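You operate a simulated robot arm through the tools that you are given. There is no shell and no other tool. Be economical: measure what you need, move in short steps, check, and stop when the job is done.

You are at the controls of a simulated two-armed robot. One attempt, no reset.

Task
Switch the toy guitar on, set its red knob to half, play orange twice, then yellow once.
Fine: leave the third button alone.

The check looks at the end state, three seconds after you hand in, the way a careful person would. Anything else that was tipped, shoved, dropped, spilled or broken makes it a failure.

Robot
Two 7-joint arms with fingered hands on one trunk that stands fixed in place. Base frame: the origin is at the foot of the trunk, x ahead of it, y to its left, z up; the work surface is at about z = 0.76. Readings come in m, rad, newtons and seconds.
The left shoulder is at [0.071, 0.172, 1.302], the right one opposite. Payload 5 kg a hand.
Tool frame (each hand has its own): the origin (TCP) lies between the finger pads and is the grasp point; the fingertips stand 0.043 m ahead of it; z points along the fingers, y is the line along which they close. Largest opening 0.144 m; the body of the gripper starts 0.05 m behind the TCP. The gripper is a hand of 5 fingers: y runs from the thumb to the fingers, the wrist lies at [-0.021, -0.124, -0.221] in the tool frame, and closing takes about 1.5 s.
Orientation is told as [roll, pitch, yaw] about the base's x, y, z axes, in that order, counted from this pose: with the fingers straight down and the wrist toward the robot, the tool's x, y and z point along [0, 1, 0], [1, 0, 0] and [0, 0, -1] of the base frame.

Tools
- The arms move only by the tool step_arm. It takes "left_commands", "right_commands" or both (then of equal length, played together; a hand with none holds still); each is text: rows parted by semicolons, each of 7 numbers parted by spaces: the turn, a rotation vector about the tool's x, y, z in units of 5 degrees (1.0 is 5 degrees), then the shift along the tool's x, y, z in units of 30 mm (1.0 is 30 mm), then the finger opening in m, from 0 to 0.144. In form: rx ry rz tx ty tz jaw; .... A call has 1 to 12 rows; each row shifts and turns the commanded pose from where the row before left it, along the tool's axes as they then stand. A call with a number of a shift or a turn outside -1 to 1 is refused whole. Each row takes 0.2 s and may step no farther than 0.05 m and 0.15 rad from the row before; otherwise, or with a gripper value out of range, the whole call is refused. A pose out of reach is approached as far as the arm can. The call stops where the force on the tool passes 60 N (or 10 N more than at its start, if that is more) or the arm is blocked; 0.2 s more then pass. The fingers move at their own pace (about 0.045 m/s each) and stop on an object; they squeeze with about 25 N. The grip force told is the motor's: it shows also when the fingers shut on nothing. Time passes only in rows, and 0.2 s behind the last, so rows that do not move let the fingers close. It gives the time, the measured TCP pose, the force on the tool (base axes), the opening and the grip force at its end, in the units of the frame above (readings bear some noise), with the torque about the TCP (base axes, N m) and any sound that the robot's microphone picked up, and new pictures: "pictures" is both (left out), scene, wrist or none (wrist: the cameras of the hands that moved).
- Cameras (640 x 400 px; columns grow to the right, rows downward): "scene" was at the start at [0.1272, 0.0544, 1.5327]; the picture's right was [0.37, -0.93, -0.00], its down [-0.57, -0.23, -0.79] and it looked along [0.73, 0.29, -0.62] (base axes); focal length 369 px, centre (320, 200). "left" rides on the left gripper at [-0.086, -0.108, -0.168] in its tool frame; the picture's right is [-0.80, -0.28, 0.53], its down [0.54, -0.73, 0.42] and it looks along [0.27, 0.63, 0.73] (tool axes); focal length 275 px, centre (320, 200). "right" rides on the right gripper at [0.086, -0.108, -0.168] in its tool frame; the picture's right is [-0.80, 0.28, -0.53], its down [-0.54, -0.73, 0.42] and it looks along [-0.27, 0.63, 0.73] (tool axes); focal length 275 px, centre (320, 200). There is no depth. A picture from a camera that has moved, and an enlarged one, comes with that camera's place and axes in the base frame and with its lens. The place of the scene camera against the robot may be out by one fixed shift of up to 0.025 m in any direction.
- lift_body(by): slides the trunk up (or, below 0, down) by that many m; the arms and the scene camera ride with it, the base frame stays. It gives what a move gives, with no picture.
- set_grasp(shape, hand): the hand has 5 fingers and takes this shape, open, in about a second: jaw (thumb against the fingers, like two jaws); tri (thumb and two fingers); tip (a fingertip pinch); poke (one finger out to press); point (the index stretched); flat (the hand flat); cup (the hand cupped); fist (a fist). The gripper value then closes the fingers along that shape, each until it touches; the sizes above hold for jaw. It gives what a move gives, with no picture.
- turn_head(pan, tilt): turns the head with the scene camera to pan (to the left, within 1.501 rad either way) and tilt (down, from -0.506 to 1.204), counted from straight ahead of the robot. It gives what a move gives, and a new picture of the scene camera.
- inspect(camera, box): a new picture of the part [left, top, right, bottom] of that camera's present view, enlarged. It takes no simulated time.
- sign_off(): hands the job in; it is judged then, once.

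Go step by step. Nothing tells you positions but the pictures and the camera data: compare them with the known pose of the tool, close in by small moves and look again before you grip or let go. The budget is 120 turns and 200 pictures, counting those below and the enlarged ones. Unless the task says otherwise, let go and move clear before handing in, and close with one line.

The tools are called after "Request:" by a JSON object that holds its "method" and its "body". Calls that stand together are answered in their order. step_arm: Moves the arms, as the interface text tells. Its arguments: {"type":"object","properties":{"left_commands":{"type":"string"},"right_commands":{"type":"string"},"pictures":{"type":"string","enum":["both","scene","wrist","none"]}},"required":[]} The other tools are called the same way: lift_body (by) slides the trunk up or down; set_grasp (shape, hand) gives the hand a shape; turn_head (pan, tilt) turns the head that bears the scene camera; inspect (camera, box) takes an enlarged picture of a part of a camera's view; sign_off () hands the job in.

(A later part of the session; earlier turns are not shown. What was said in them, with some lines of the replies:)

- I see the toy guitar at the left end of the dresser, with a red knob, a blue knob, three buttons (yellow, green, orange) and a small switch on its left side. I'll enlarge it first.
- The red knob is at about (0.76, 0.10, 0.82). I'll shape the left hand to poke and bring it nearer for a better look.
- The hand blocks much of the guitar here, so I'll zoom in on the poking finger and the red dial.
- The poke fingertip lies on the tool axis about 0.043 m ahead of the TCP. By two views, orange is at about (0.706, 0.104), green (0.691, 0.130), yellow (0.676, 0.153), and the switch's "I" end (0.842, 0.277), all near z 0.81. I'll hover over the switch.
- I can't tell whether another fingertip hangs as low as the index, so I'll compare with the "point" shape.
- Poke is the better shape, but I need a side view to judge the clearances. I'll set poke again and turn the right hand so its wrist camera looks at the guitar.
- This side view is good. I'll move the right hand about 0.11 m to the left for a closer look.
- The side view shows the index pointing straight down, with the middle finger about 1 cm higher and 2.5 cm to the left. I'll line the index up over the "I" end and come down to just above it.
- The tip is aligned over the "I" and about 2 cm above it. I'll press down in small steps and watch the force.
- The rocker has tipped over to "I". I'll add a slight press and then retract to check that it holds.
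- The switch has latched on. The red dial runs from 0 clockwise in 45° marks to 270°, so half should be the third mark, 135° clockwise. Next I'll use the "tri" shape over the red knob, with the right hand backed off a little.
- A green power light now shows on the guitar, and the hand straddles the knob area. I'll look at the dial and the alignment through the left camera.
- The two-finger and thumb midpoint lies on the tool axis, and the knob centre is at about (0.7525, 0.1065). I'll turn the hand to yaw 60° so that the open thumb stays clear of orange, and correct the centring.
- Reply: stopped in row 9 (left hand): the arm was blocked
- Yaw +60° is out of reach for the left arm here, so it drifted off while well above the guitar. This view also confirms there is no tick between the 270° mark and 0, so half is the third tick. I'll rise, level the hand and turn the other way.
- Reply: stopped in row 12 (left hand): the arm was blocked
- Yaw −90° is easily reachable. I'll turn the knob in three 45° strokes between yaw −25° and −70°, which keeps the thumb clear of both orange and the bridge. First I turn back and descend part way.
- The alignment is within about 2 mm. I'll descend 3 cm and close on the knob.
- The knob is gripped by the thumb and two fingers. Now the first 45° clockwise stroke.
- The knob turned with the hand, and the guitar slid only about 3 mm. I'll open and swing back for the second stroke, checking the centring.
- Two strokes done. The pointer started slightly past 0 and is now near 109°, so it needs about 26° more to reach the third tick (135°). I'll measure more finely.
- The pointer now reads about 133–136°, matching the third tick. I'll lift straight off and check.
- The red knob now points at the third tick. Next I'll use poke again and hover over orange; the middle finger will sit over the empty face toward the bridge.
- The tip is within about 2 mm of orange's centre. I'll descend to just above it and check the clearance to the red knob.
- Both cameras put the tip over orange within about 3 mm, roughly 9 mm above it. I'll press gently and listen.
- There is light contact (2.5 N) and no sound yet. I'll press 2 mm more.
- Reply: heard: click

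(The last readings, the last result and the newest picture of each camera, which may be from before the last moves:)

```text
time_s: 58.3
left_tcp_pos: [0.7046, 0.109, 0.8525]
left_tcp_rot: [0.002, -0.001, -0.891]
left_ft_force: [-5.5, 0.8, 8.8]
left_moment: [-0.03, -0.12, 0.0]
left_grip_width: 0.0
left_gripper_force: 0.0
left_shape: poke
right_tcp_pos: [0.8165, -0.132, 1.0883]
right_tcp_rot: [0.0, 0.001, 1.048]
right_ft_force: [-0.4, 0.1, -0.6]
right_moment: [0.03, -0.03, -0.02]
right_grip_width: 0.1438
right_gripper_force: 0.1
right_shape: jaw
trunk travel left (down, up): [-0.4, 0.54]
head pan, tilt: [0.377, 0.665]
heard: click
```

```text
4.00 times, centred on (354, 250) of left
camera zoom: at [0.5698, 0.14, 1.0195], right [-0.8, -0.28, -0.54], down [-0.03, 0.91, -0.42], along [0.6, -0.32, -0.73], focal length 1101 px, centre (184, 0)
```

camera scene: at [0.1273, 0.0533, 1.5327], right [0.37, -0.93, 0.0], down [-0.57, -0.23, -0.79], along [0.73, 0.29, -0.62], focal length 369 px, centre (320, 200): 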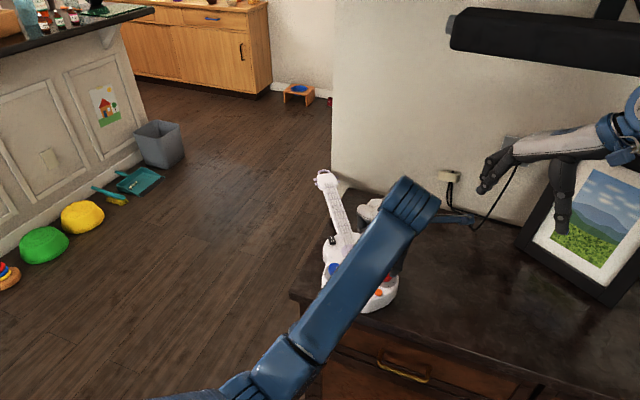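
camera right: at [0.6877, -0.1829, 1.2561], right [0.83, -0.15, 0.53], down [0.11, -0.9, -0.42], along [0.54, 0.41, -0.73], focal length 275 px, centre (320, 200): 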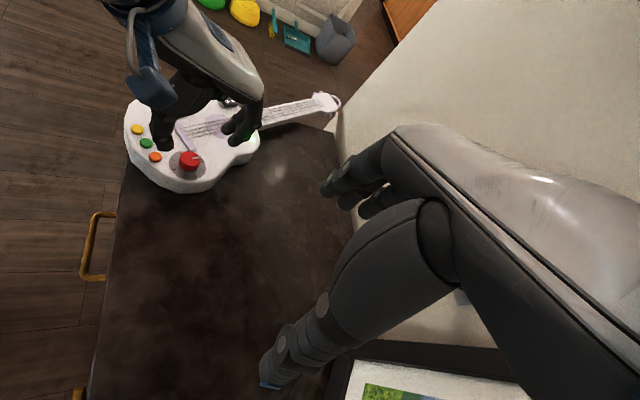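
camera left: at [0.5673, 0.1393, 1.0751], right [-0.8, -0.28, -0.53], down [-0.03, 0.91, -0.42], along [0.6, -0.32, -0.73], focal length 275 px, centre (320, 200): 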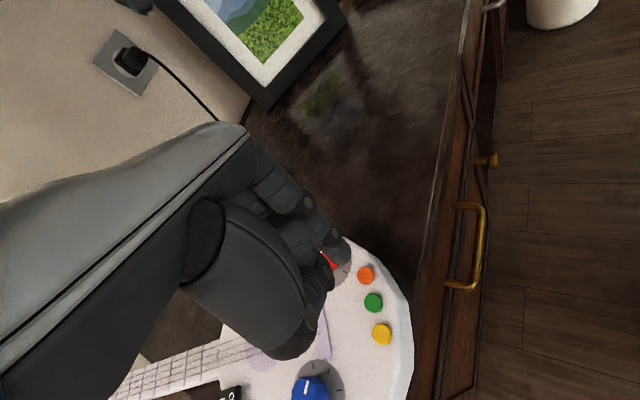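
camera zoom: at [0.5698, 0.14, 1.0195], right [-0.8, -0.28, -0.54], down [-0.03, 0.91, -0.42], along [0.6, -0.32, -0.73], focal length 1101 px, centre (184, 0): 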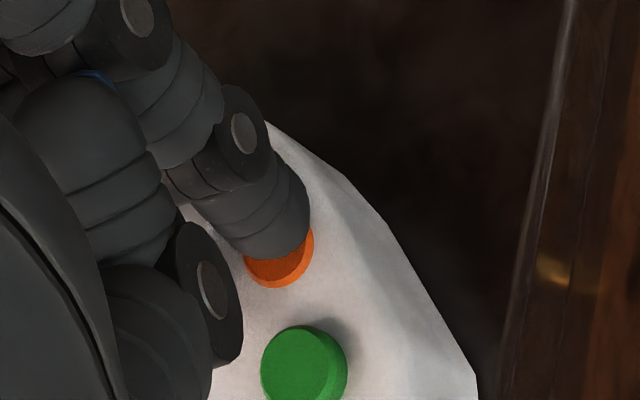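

A click was heard, which is press one. I'll rise straight up and let the button return.

Request:
{"method": "step_arm", "body": {"left_commands": "0 0 0 0 0 -0.25 0;0 0 0 0 0 -0.25 0;0 0 0 0 0 0 0", "pictures": "none"}}

Request:
{"method": "inspect", "body": {"camera": "right", "box": [120, 115, 216, 187]}}

Request:
{"method": "inspect", "body": {"camera": "left", "box": [290, 200, 418, 300]}}

```text
time_s: 59.1
left_tcp_pos: [0.7074, 0.1099, 0.868]
left_tcp_rot: [0.001, 0.001, -0.891]
left_ft_force: [-0.2, 0.5, -0.2]
left_moment: [-0.01, -0.03, 0.0]
left_grip_width: 0.0003
left_gripper_force: 0.0
left_shape: poke
right_tcp_pos: [0.8182, -0.1325, 1.089]
right_tcp_rot: [0.001, 0.001, 1.048]
right_ft_force: [-0.4, 0.2, 0.9]
right_moment: [-0.02, 0.02, 0.03]
right_grip_width: 0.1437
right_gripper_force: 0.0
right_shape: jaw
trunk travel left (down, up): [-0.4, 0.54]
head pan, tilt: [0.377, 0.665]
```

```text
5.56 times, centred on (168, 151) of right
camera zoom: at [0.6878, -0.182, 1.2562], right [0.83, -0.15, 0.53], down [0.11, -0.9, -0.42], along [0.54, 0.41, -0.73], focal length 1529 px, centre (1164, 472)
```

zoom: 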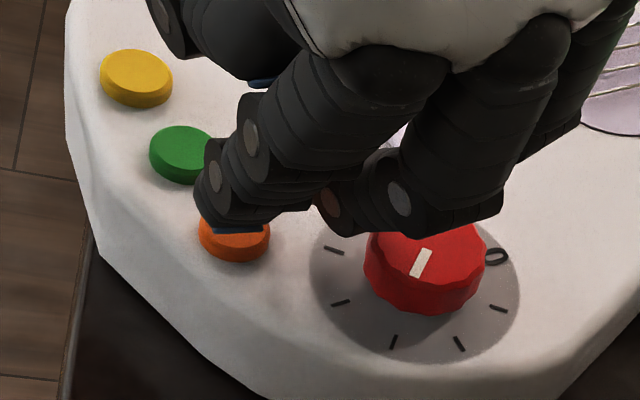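

```text
4.00 times, centred on (354, 250) of left
camera zoom: at [0.571, 0.1398, 1.0345], right [-0.8, -0.28, -0.53], down [-0.03, 0.91, -0.42], along [0.6, -0.32, -0.73], focal length 1101 px, centre (184, 0)
```

zoom: 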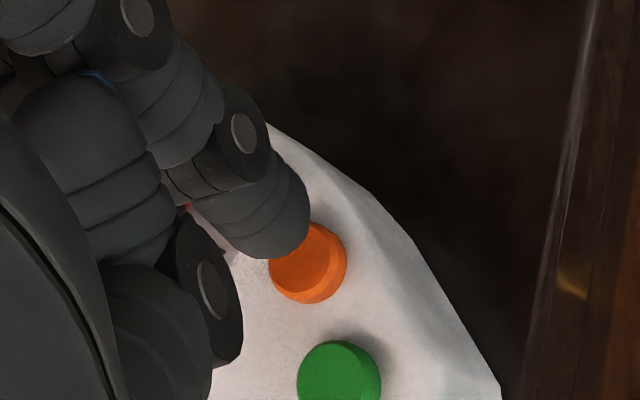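

The button is back up and nothing moved. Now the second orange press, to the same depth.

Request:
{"method": "step_arm", "body": {"left_commands": "0 0 0 0 0 0.25 0;0 0 0 0 0 0.13 0;0 0 0 0 0 0.07 0;0 0 0 0 0 0.07 0;0 0 0 0 0 0 0", "pictures": "none"}}

```text
time_s: 60.3
left_tcp_pos: [0.7071, 0.1102, 0.8527]
left_tcp_rot: [0.001, 0.0, -0.891]
left_ft_force: [-6.5, -0.2, 9.9]
left_moment: [-0.1, -0.03, -0.03]
left_grip_width: 0.0
left_gripper_force: 0.1
left_shape: poke
right_tcp_pos: [0.816, -0.1313, 1.0895]
right_tcp_rot: [0.0, 0.0, 1.046]
right_ft_force: [1.2, -0.6, 0.6]
right_moment: [0.0, 0.02, 0.03]
right_grip_width: 0.1435
right_gripper_force: 0.1
right_shape: jaw
trunk travel left (down, up): [-0.4, 0.54]
head pan, tilt: [0.377, 0.665]
heard: click
```

A second click for orange. I'll rise, shift to yellow (about −0.030, +0.049) and check.

Request:
{"method": "step_arm", "body": {"left_commands": "0 0 0 0 0 -0.5 0;0 0 0 0 0 -0.6 0;0 0 0 0 0 -0.4 0;0 0 0 0.078 -0.637 0 0;0 0 0 0.078 -0.637 0 0;0 0 0 0.078 -0.637 0 0;0 0 0 0 0 0.6 0;0 0 0 0 0 0 0", "pictures": "none"}}

Request:
{"method": "inspect", "body": {"camera": "right", "box": [110, 100, 216, 180]}}

Request:
{"method": "inspect", "body": {"camera": "left", "box": [290, 200, 418, 300]}}

```text
time_s: 62.1
left_tcp_pos: [0.6771, 0.1588, 0.8777]
left_tcp_rot: [0.002, 0.001, -0.891]
left_ft_force: [0.0, -0.5, 0.0]
left_moment: [0.0, -0.01, 0.05]
left_grip_width: 0.0001
left_gripper_force: 0.1
left_shape: poke
right_tcp_pos: [0.8166, -0.1317, 1.0881]
right_tcp_rot: [-0.001, -0.001, 1.048]
right_ft_force: [-0.2, 0.2, 0.0]
right_moment: [0.03, 0.0, 0.0]
right_grip_width: 0.144
right_gripper_force: 0.0
right_shape: jaw
trunk travel left (down, up): [-0.4, 0.54]
head pan, tilt: [0.377, 0.665]
```

```text
5.00 times, centred on (163, 140) of right
camera zoom: at [0.6875, -0.1821, 1.2564], right [0.83, -0.15, 0.53], down [0.11, -0.9, -0.42], along [0.55, 0.41, -0.73], focal length 1376 px, centre (1105, 500)
```

zoom: 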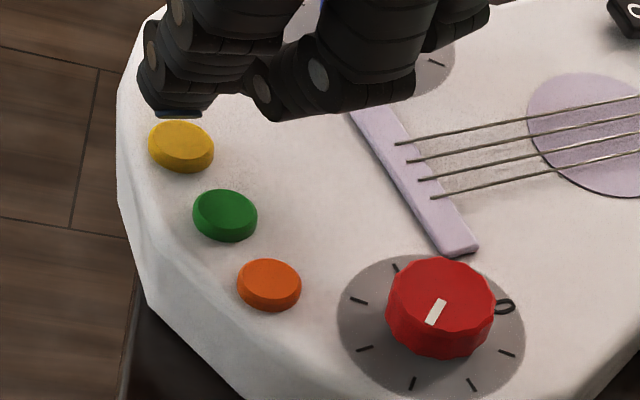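

```text
4.00 times, centred on (354, 250) of left
camera zoom: at [0.5411, 0.1897, 1.0435], right [-0.8, -0.28, -0.53], down [-0.03, 0.91, -0.42], along [0.6, -0.32, -0.73], focal length 1101 px, centre (184, 0)
```

zoom: 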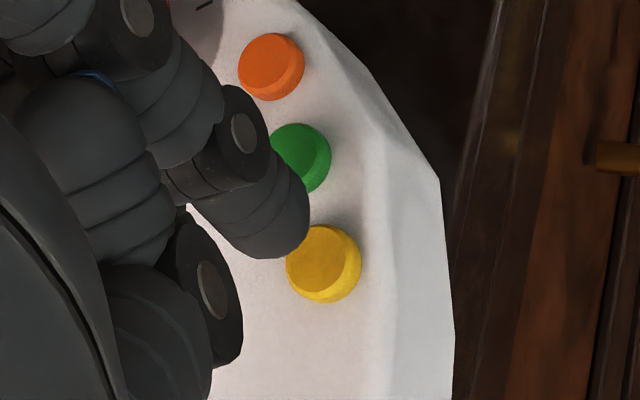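

The yellow offset matches the orange press to within about 2 mm. I'll press yellow the same way.

Request:
{"method": "step_arm", "body": {"left_commands": "0 0 0 0 0.06 0.3 0;0 0 0 0 0 0.2 0;0 0 0 0 0 0.1 0;0 0 0 0 0 0 0", "pictures": "none"}}

Request:
{"method": "inspect", "body": {"camera": "right", "box": [110, 100, 216, 180]}}

Request:
{"method": "inspect", "body": {"camera": "left", "box": [290, 200, 418, 300]}}

```text
time_s: 63.1
left_tcp_pos: [0.6778, 0.1574, 0.8592]
left_tcp_rot: [0.0, 0.002, -0.891]
left_ft_force: [1.1, -0.3, -0.3]
left_moment: [-0.02, 0.0, 0.0]
left_grip_width: 0.0
left_gripper_force: 0.0
left_shape: poke
right_tcp_pos: [0.8167, -0.1318, 1.0875]
right_tcp_rot: [0.0, 0.0, 1.047]
right_ft_force: [0.0, -1.0, -0.8]
right_moment: [-0.01, -0.01, 0.02]
right_grip_width: 0.144
right_gripper_force: 0.1
right_shape: jaw
trunk travel left (down, up): [-0.4, 0.54]
head pan, tilt: [0.377, 0.665]
```

```text
5.00 times, centred on (163, 140) of right
camera zoom: at [0.6877, -0.1821, 1.2562], right [0.83, -0.15, 0.53], down [0.11, -0.9, -0.42], along [0.54, 0.41, -0.73], focal length 1376 px, centre (1105, 500)
```

zoom: 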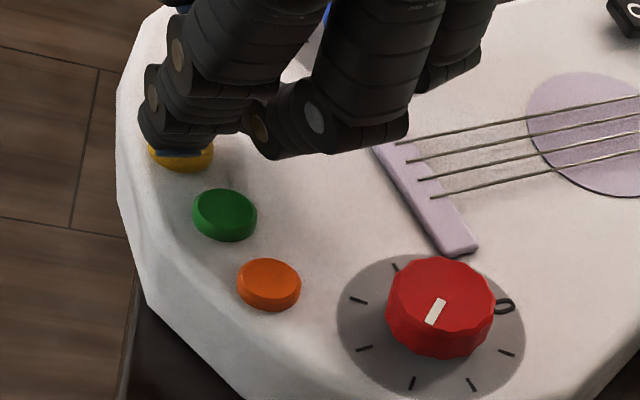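

```text
4.00 times, centred on (354, 250) of left
camera zoom: at [0.5421, 0.1879, 1.0264], right [-0.8, -0.28, -0.53], down [-0.03, 0.91, -0.42], along [0.6, -0.32, -0.73], focal length 1101 px, centre (184, 0)
```

zoom: 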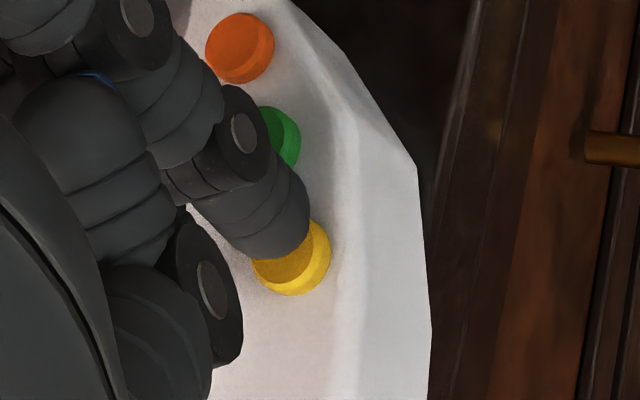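

Request:
{"method": "step_arm", "body": {"left_commands": "0 0 0 0 0 0.1 0;0 0 0 0 0 0.07 0;0 0 0 0 0 0.06 0;0 0 0 0 0 0 0", "pictures": "none"}}

```text
time_s: 64.1
left_tcp_pos: [0.677, 0.1594, 0.8536]
left_tcp_rot: [0.001, 0.0, -0.892]
left_ft_force: [0.6, -0.3, 1.9]
left_moment: [-0.04, -0.01, 0.04]
left_grip_width: 0.0
left_gripper_force: 0.0
left_shape: poke
right_tcp_pos: [0.8171, -0.1326, 1.0884]
right_tcp_rot: [-0.002, 0.001, 1.046]
right_ft_force: [-0.6, 0.1, -0.6]
right_moment: [-0.03, 0.01, 0.0]
right_grip_width: 0.1437
right_gripper_force: 0.0
right_shape: jaw
trunk travel left (down, up): [-0.4, 0.54]
head pan, tilt: [0.377, 0.665]
heard: click
```

A click for yellow. I'll lift away and check the final state.

Request:
{"method": "step_arm", "body": {"left_commands": "0 0 0 0 0 -0.5 0;0 0 0 0 0 -0.9 0;0 0 0 0 0 -0.9 0;0 0 0 0 -0.9 -0.9 0;0 0 0 0 -1 -0.5 0;0 0 0 0 -1 0 0;0 0 0 0 -1 0 0;0 0 0 0 -1 0 0;0 0 0 0 -1 0 0", "pictures": "scene"}}

Request:
{"method": "inspect", "body": {"camera": "right", "box": [110, 90, 260, 190]}}

Request:
{"method": "inspect", "body": {"camera": "right", "box": [161, 145, 213, 183]}}

```text
time_s: 66.1
left_tcp_pos: [0.5663, 0.297, 0.9669]
left_tcp_rot: [0.002, 0.0, -0.891]
left_ft_force: [-0.4, 0.0, -0.2]
left_moment: [0.0, 0.01, -0.01]
left_grip_width: 0.0
left_gripper_force: 0.1
left_shape: poke
right_tcp_pos: [0.8152, -0.1313, 1.0887]
right_tcp_rot: [-0.001, -0.001, 1.046]
right_ft_force: [-0.8, -1.0, 1.0]
right_moment: [0.0, -0.03, 0.0]
right_grip_width: 0.1438
right_gripper_force: 0.0
right_shape: jaw
trunk travel left (down, up): [-0.4, 0.54]
head pan, tilt: [0.377, 0.665]
camera scene: at [0.1256, 0.0551, 1.5328], right [0.37, -0.93, 0.0], down [-0.57, -0.23, -0.79], along [0.73, 0.29, -0.62], focal length 369 px, centre (320, 200)
```

scene: 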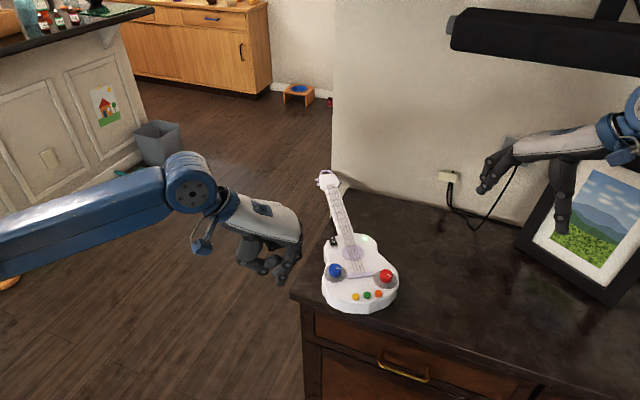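

```text
4.00 times, centred on (185, 140) of right
camera zoom: at [0.6862, -0.1818, 1.2572], right [0.83, -0.15, 0.54], down [0.11, -0.9, -0.42], along [0.55, 0.41, -0.73], focal length 1101 px, centre (860, 440)
```

zoom: 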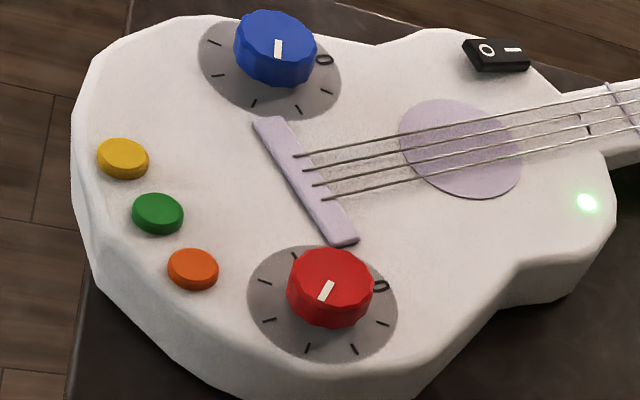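

```text
10.53 times, centred on (187, 164) of right
camera zoom: at [0.6862, -0.1818, 1.2572], right [0.83, -0.15, 0.54], down [0.11, -0.9, -0.42], along [0.55, 0.41, -0.73], focal length 2898 px, centre (1720, 579)
```

zoom: 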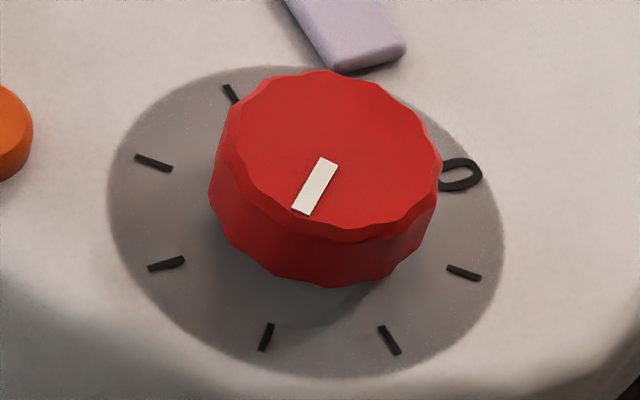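

Everything is as intended: the light is on, the switch is at I, the buttons are up. The knob pointer may have been brushed a few degrees past the tick, so I'll measure it more closely.

Request:
{"method": "inspect", "body": {"camera": "right", "box": [174, 152, 200, 172]}}

Request:
{"method": "inspect", "body": {"camera": "scene", "box": [366, 258, 406, 294]}}

Request:
{"method": "inspect", "body": {"camera": "left", "box": [0, 0, 640, 400]}}

```text
16.00 times, centred on (187, 162) of right
camera zoom: at [0.6862, -0.1818, 1.2572], right [0.83, -0.15, 0.54], down [0.11, -0.9, -0.42], along [0.55, 0.41, -0.73], focal length 4404 px, centre (2448, 808)
```

zoom: 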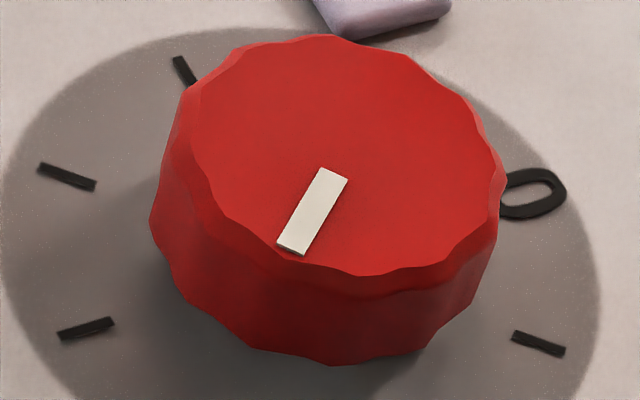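

```text
11.11 times, centred on (386, 276) of scene
camera zoom: at [0.1256, 0.0551, 1.5328], right [0.37, -0.93, 0.0], down [-0.57, -0.23, -0.79], along [0.73, 0.29, -0.62], focal length 4104 px, centre (-413, -644)
```

zoom: 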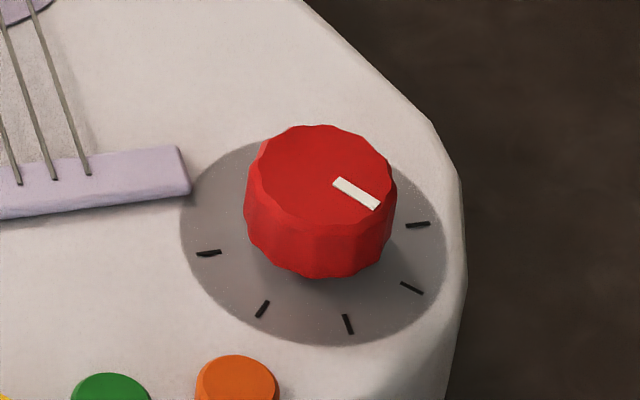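

```text
1.00 times, centred on (320, 200) of left
camera zoom: at [0.43, 0.3275, 1.1319], right [-0.8, -0.28, -0.54], down [-0.03, 0.91, -0.42], along [0.6, -0.32, -0.73], focal length 275 px, centre (320, 200)
```

zoom: 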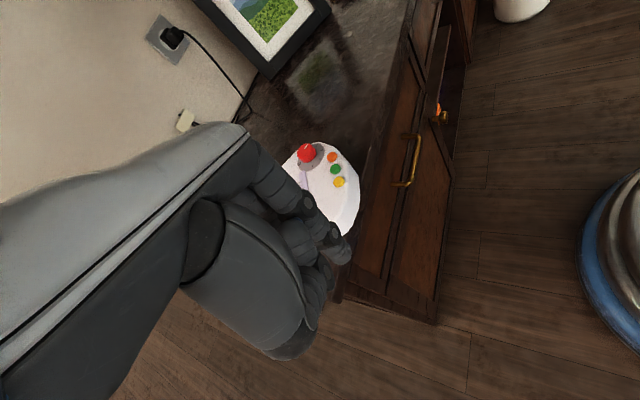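

Both views put the pointer near 141°, about 6° past the tick; the middle finger must have brushed it during the orange press. I'll regrip the knob and trim it back by that amount.

Request:
{"method": "set_grasp", "body": {"hand": "left", "shape": "tri"}}

Request:
{"method": "step_arm", "body": {"left_commands": "0 0 0 0.068 0.88 0 0.06;0 0 0 0.068 0.88 0 0.06;0 0 0 0.068 0.88 0 0.06;0 0 0 0.068 0.88 0 0.06;0 0 0 0.068 0.88 0 0.06;0 0 0 0.068 0.88 0 0.06;0 0 0 0.068 0.88 0 0.06;0 0 0 0.068 0.88 0 0.06;0 0 0 0.068 0.88 0 0.06;0 0 0 0.068 0.88 0 0.06;0 0 0 0 0 0.8 0.056;0 0 0 0 0 0.8 0.056", "pictures": "none"}}

Request:
{"method": "inspect", "body": {"camera": "right", "box": [130, 100, 238, 186]}}

Request:
{"method": "inspect", "body": {"camera": "left", "box": [270, 180, 430, 300]}}

```text
time_s: 67.0
left_tcp_pos: [0.5672, 0.2972, 0.9635]
left_tcp_rot: [0.0, 0.001, -0.891]
left_ft_force: [-0.9, 0.1, 0.1]
left_moment: [0.01, 0.0, 0.04]
left_grip_width: 0.1439
left_gripper_force: 0.0
left_shape: tri
right_tcp_pos: [0.8174, -0.1316, 1.0882]
right_tcp_rot: [0.001, -0.001, 1.046]
right_ft_force: [0.0, -0.4, -0.8]
right_moment: [0.0, 0.0, -0.01]
right_grip_width: 0.1438
right_gripper_force: 0.2
right_shape: jaw
trunk travel left (down, up): [-0.4, 0.54]
head pan, tilt: [0.377, 0.665]
```

```text
time_s: 69.6
left_tcp_pos: [0.7491, 0.1, 0.9177]
left_tcp_rot: [0.0, 0.0, -0.889]
left_ft_force: [0.9, -0.2, -0.2]
left_moment: [0.02, -0.02, -0.02]
left_grip_width: 0.0563
left_gripper_force: 0.0
left_shape: tri
right_tcp_pos: [0.8178, -0.1324, 1.089]
right_tcp_rot: [0.0, -0.001, 1.046]
right_ft_force: [-0.3, -0.9, 0.5]
right_moment: [0.02, 0.01, 0.01]
right_grip_width: 0.1441
right_gripper_force: 0.1
right_shape: jaw
trunk travel left (down, up): [-0.4, 0.54]
head pan, tilt: [0.377, 0.665]
```

```text
4.65 times, centred on (184, 143) of right
camera zoom: at [0.6881, -0.1823, 1.256], right [0.83, -0.15, 0.53], down [0.11, -0.9, -0.42], along [0.54, 0.41, -0.73], focal length 1280 px, centre (953, 465)
```

zoom: 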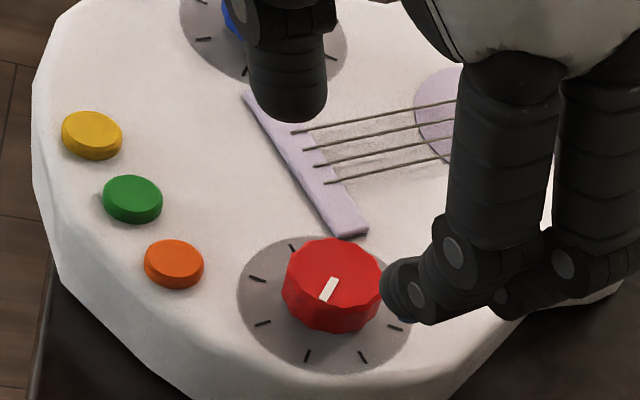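

```text
3.33 times, centred on (350, 240) of left
camera zoom: at [0.6125, 0.1313, 1.0839], right [-0.8, -0.28, -0.53], down [-0.03, 0.91, -0.42], along [0.6, -0.32, -0.73], focal length 918 px, centre (220, 67)
```

zoom: 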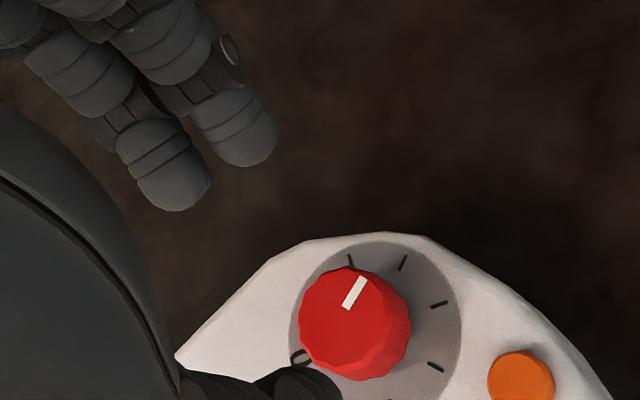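

Request:
{"method": "inspect", "body": {"camera": "left", "box": [338, 235, 394, 280]}}

Request:
{"method": "inspect", "body": {"camera": "right", "box": [167, 148, 207, 180]}}

```text
8.89 times, centred on (366, 258) of left
camera zoom: at [0.6125, 0.1313, 1.0839], right [-0.8, -0.28, -0.53], down [-0.03, 0.91, -0.42], along [0.6, -0.32, -0.73], focal length 2447 px, centre (-89, -311)
```

zoom: 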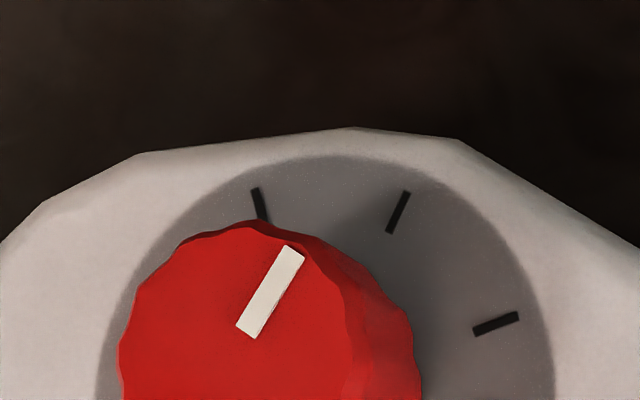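

```text
12.50 times, centred on (187, 164) of right
camera zoom: at [0.6881, -0.1823, 1.256], right [0.83, -0.15, 0.53], down [0.11, -0.9, -0.42], along [0.54, 0.41, -0.73], focal length 3441 px, centre (1982, 650)
```

zoom: 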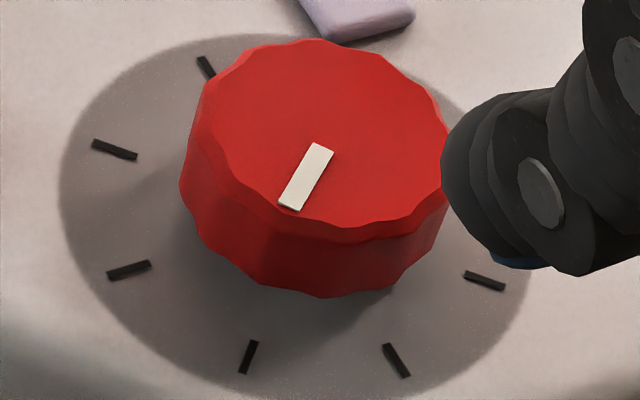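

All three views agree the pointer is about 5° past the tick. I'll centre, descend and close gently.

Request:
{"method": "step_arm", "body": {"left_commands": "0 0 0 0.068 -0.137 0 0.056;0 0 0 0 0 1 0.056;0 0 0 0 0 0.6 0.056;0 0 0 0 0 0.42 0.056;0 0 0 0 0 0 0.056", "pictures": "none"}}

Request:
{"method": "inspect", "body": {"camera": "left", "box": [270, 180, 430, 300]}}

Request:
{"method": "inspect", "body": {"camera": "right", "box": [130, 100, 238, 186]}}

```text
time_s: 70.8
left_tcp_pos: [0.7467, 0.1084, 0.8528]
left_tcp_rot: [0.001, 0.003, -0.891]
left_ft_force: [0.1, 1.0, 0.5]
left_moment: [0.0, -0.01, -0.02]
left_grip_width: 0.0563
left_gripper_force: 0.0
left_shape: tri
right_tcp_pos: [0.8172, -0.1323, 1.0887]
right_tcp_rot: [0.001, 0.001, 1.047]
right_ft_force: [0.2, 0.2, 0.7]
right_moment: [-0.04, 0.02, -0.04]
right_grip_width: 0.1435
right_gripper_force: 0.0
right_shape: jaw
trunk travel left (down, up): [-0.4, 0.54]
head pan, tilt: [0.377, 0.665]
```

```text
3.33 times, centred on (350, 240) of left
camera zoom: at [0.611, 0.1377, 1.0207], right [-0.8, -0.28, -0.53], down [-0.03, 0.91, -0.42], along [0.6, -0.32, -0.73], focal length 918 px, centre (220, 67)
```

zoom: 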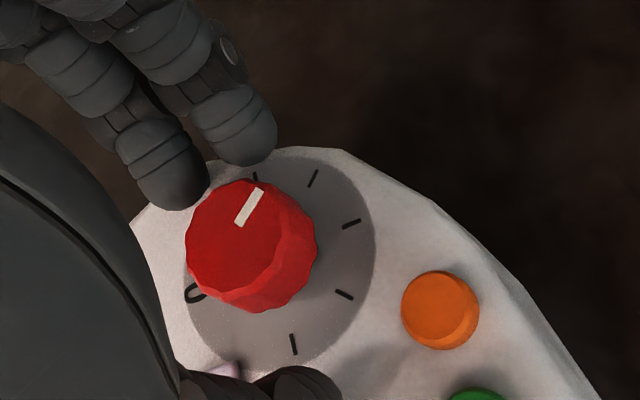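

```text
4.65 times, centred on (184, 143) of right
camera zoom: at [0.6878, -0.1822, 1.2561], right [0.83, -0.15, 0.53], down [0.11, -0.9, -0.42], along [0.54, 0.41, -0.73], focal length 1280 px, centre (953, 465)
```

zoom: 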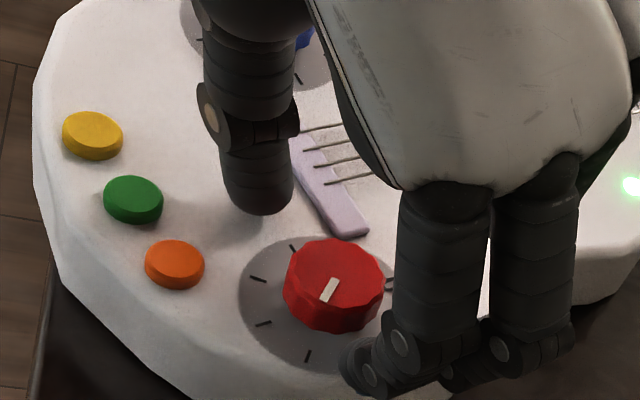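

Request:
{"method": "step_arm", "body": {"left_commands": "0 0 0 -0.037 0.097 -0.12 0.056;0 0 0 0 0 0 0.022;0 0 0 0 0 0 0.022;0 0 0 0 0 0 0.022;0 0 0 0 0 0 0.022;0 0 0 0 0 0 0.022", "pictures": "none"}}

Request:
{"method": "inspect", "body": {"camera": "left", "box": [310, 190, 374, 238]}}

```text
time_s: 72.2
left_tcp_pos: [0.7476, 0.1048, 0.8582]
left_tcp_rot: [0.001, 0.003, -0.892]
left_ft_force: [1.5, -1.4, 1.4]
left_moment: [-0.06, -0.07, -0.01]
left_grip_width: 0.0228
left_gripper_force: 0.0
left_shape: tri
right_tcp_pos: [0.8173, -0.1329, 1.0885]
right_tcp_rot: [-0.001, -0.001, 1.047]
right_ft_force: [-0.2, 0.9, 0.4]
right_moment: [-0.02, 0.03, 0.0]
right_grip_width: 0.1437
right_gripper_force: 0.2
right_shape: jaw
trunk travel left (down, up): [-0.4, 0.54]
head pan, tilt: [0.377, 0.665]
```

```text
8.33 times, centred on (342, 214) of left
camera zoom: at [0.6117, 0.1348, 1.0248], right [-0.8, -0.28, -0.53], down [-0.03, 0.91, -0.42], along [0.6, -0.32, -0.73], focal length 2294 px, centre (137, 83)
```

zoom: 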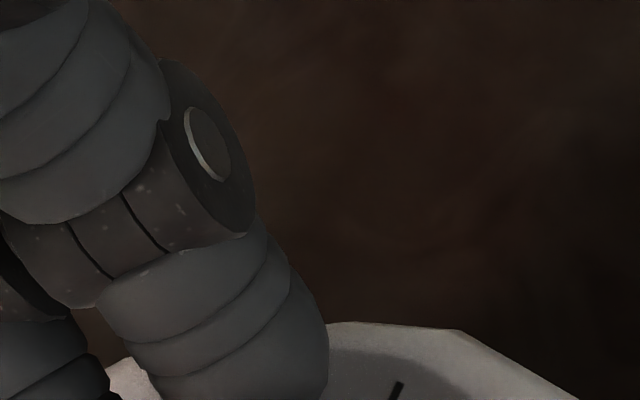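

Request:
{"method": "step_arm", "body": {"left_commands": "0 0 0 0 0 0 0.018;0 0 0 0 0 0 0.018;0 0 -0.55 0 0 0 0.018;0 0 -0.55 0 0 0 0.018;0 0 0 0 0 0 0.018;0 0 0 0 0 0 0.054;0 0 0 0 0 0 0.054;0 0 0 0 0 0 0.054;0 0 0 0 0 0 0.054", "pictures": "none"}}

Request:
{"method": "inspect", "body": {"camera": "right", "box": [167, 148, 207, 180]}}

Request:
{"method": "inspect", "body": {"camera": "left", "box": [310, 215, 374, 275]}}

```text
time_s: 74.2
left_tcp_pos: [0.7481, 0.1057, 0.8596]
left_tcp_rot: [0.003, 0.004, -0.796]
left_ft_force: [-0.5, 0.1, 0.3]
left_moment: [0.02, 0.0, 0.01]
left_grip_width: 0.0536
left_gripper_force: 0.0
left_shape: tri
right_tcp_pos: [0.818, -0.1323, 1.0891]
right_tcp_rot: [0.001, 0.001, 1.046]
right_ft_force: [-0.2, 1.4, 0.6]
right_moment: [0.03, -0.01, 0.01]
right_grip_width: 0.1441
right_gripper_force: 0.0
right_shape: jaw
trunk travel left (down, up): [-0.4, 0.54]
head pan, tilt: [0.377, 0.665]
```

```text
12.50 times, centred on (187, 164) of right
camera zoom: at [0.6877, -0.1821, 1.2563], right [0.83, -0.15, 0.53], down [0.11, -0.9, -0.42], along [0.55, 0.41, -0.73], focal length 3441 px, centre (1982, 650)
```

zoom: 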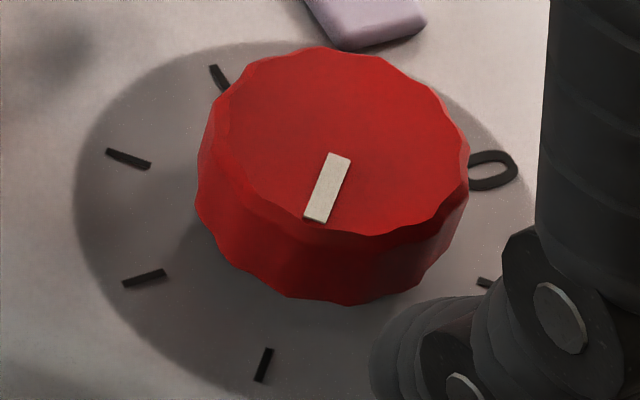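

```text
6.67 times, centred on (342, 245) of left
camera zoom: at [0.6097, 0.1216, 1.0254], right [-0.77, -0.35, -0.53], down [-0.12, 0.9, -0.42], along [0.63, -0.26, -0.73], focal length 1835 px, centre (173, -100)
```

zoom: 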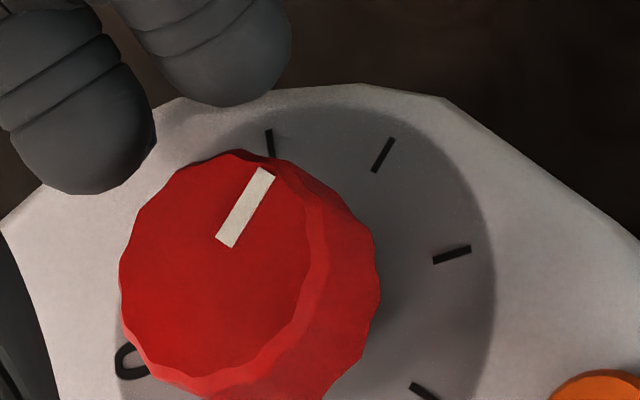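

The pointer now lines up with the third tick (about 135°). I'll lift straight off and retreat.

Request:
{"method": "step_arm", "body": {"left_commands": "0 0 0 0 0 -0.4 0.054;0 0 0 0 0 -0.9 0.054;0 0 0 0 0 -0.9 0.054;0 0 0 0 0 -0.9 0.06;0 0 0 0 0 -0.9 0.06;0 0 0 0 -1 0 0.06;0 0 0 0 -1 0 0.06;0 0 0 0 -1 0 0.06;0 0 0 0 -1 0 0.06;0 0 0 0 -1 0 0.06;0 0 0 0 -1 0 0.06;0 0 0 0 -1 0 0.06", "pictures": "none"}}

Request:
{"method": "inspect", "body": {"camera": "right", "box": [110, 90, 260, 190]}}

Request:
{"method": "inspect", "body": {"camera": "scene", "box": [366, 258, 406, 294]}}

```text
time_s: 76.8
left_tcp_pos: [0.6004, 0.2532, 0.9799]
left_tcp_rot: [0.002, 0.0, -0.796]
left_ft_force: [-0.3, 0.2, 0.1]
left_moment: [-0.05, 0.0, -0.01]
left_grip_width: 0.06
left_gripper_force: 0.0
left_shape: tri
right_tcp_pos: [0.8164, -0.132, 1.0893]
right_tcp_rot: [-0.001, 0.0, 1.046]
right_ft_force: [-0.3, 1.1, -0.3]
right_moment: [-0.01, -0.05, 0.0]
right_grip_width: 0.1437
right_gripper_force: 0.2
right_shape: jaw
trunk travel left (down, up): [-0.4, 0.54]
head pan, tilt: [0.377, 0.665]
```

```text
4.00 times, centred on (185, 140) of right
camera zoom: at [0.6862, -0.1815, 1.2572], right [0.83, -0.15, 0.54], down [0.11, -0.9, -0.42], along [0.55, 0.41, -0.73], focal length 1101 px, centre (860, 440)
```

zoom: 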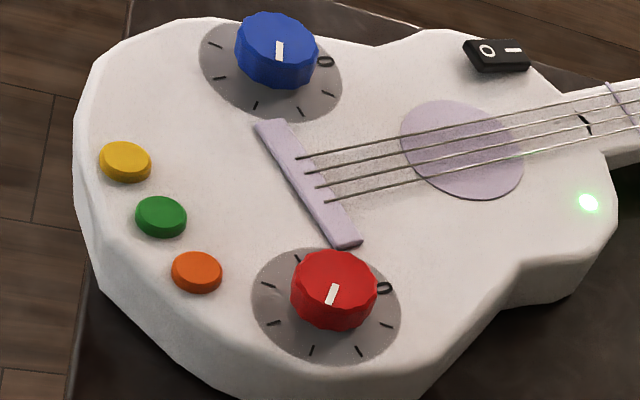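

```text
11.11 times, centred on (386, 276) of scene
camera zoom: at [0.1256, 0.0554, 1.5328], right [0.37, -0.93, 0.0], down [-0.57, -0.23, -0.79], along [0.73, 0.29, -0.62], focal length 4104 px, centre (-413, -644)
```

zoom: 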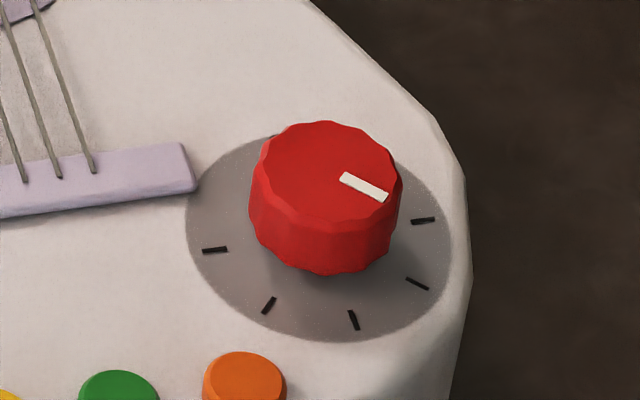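

The pointer is at half in every view, the power light is on, the buttons are up, green was never touched, and both hands are clear. I'm handing in.

Request:
{"method": "sign_off", "body": {}}

```text
The job is handed in.
```

The toy guitar is on with its power light lit, and the red knob is set to half. I played orange twice and then yellow once, hearing a click each time, and left green alone. The guitar slid about 3 mm while I turned the knob, and I trimmed the knob by about 5° after the last note because a finger had nudged it.
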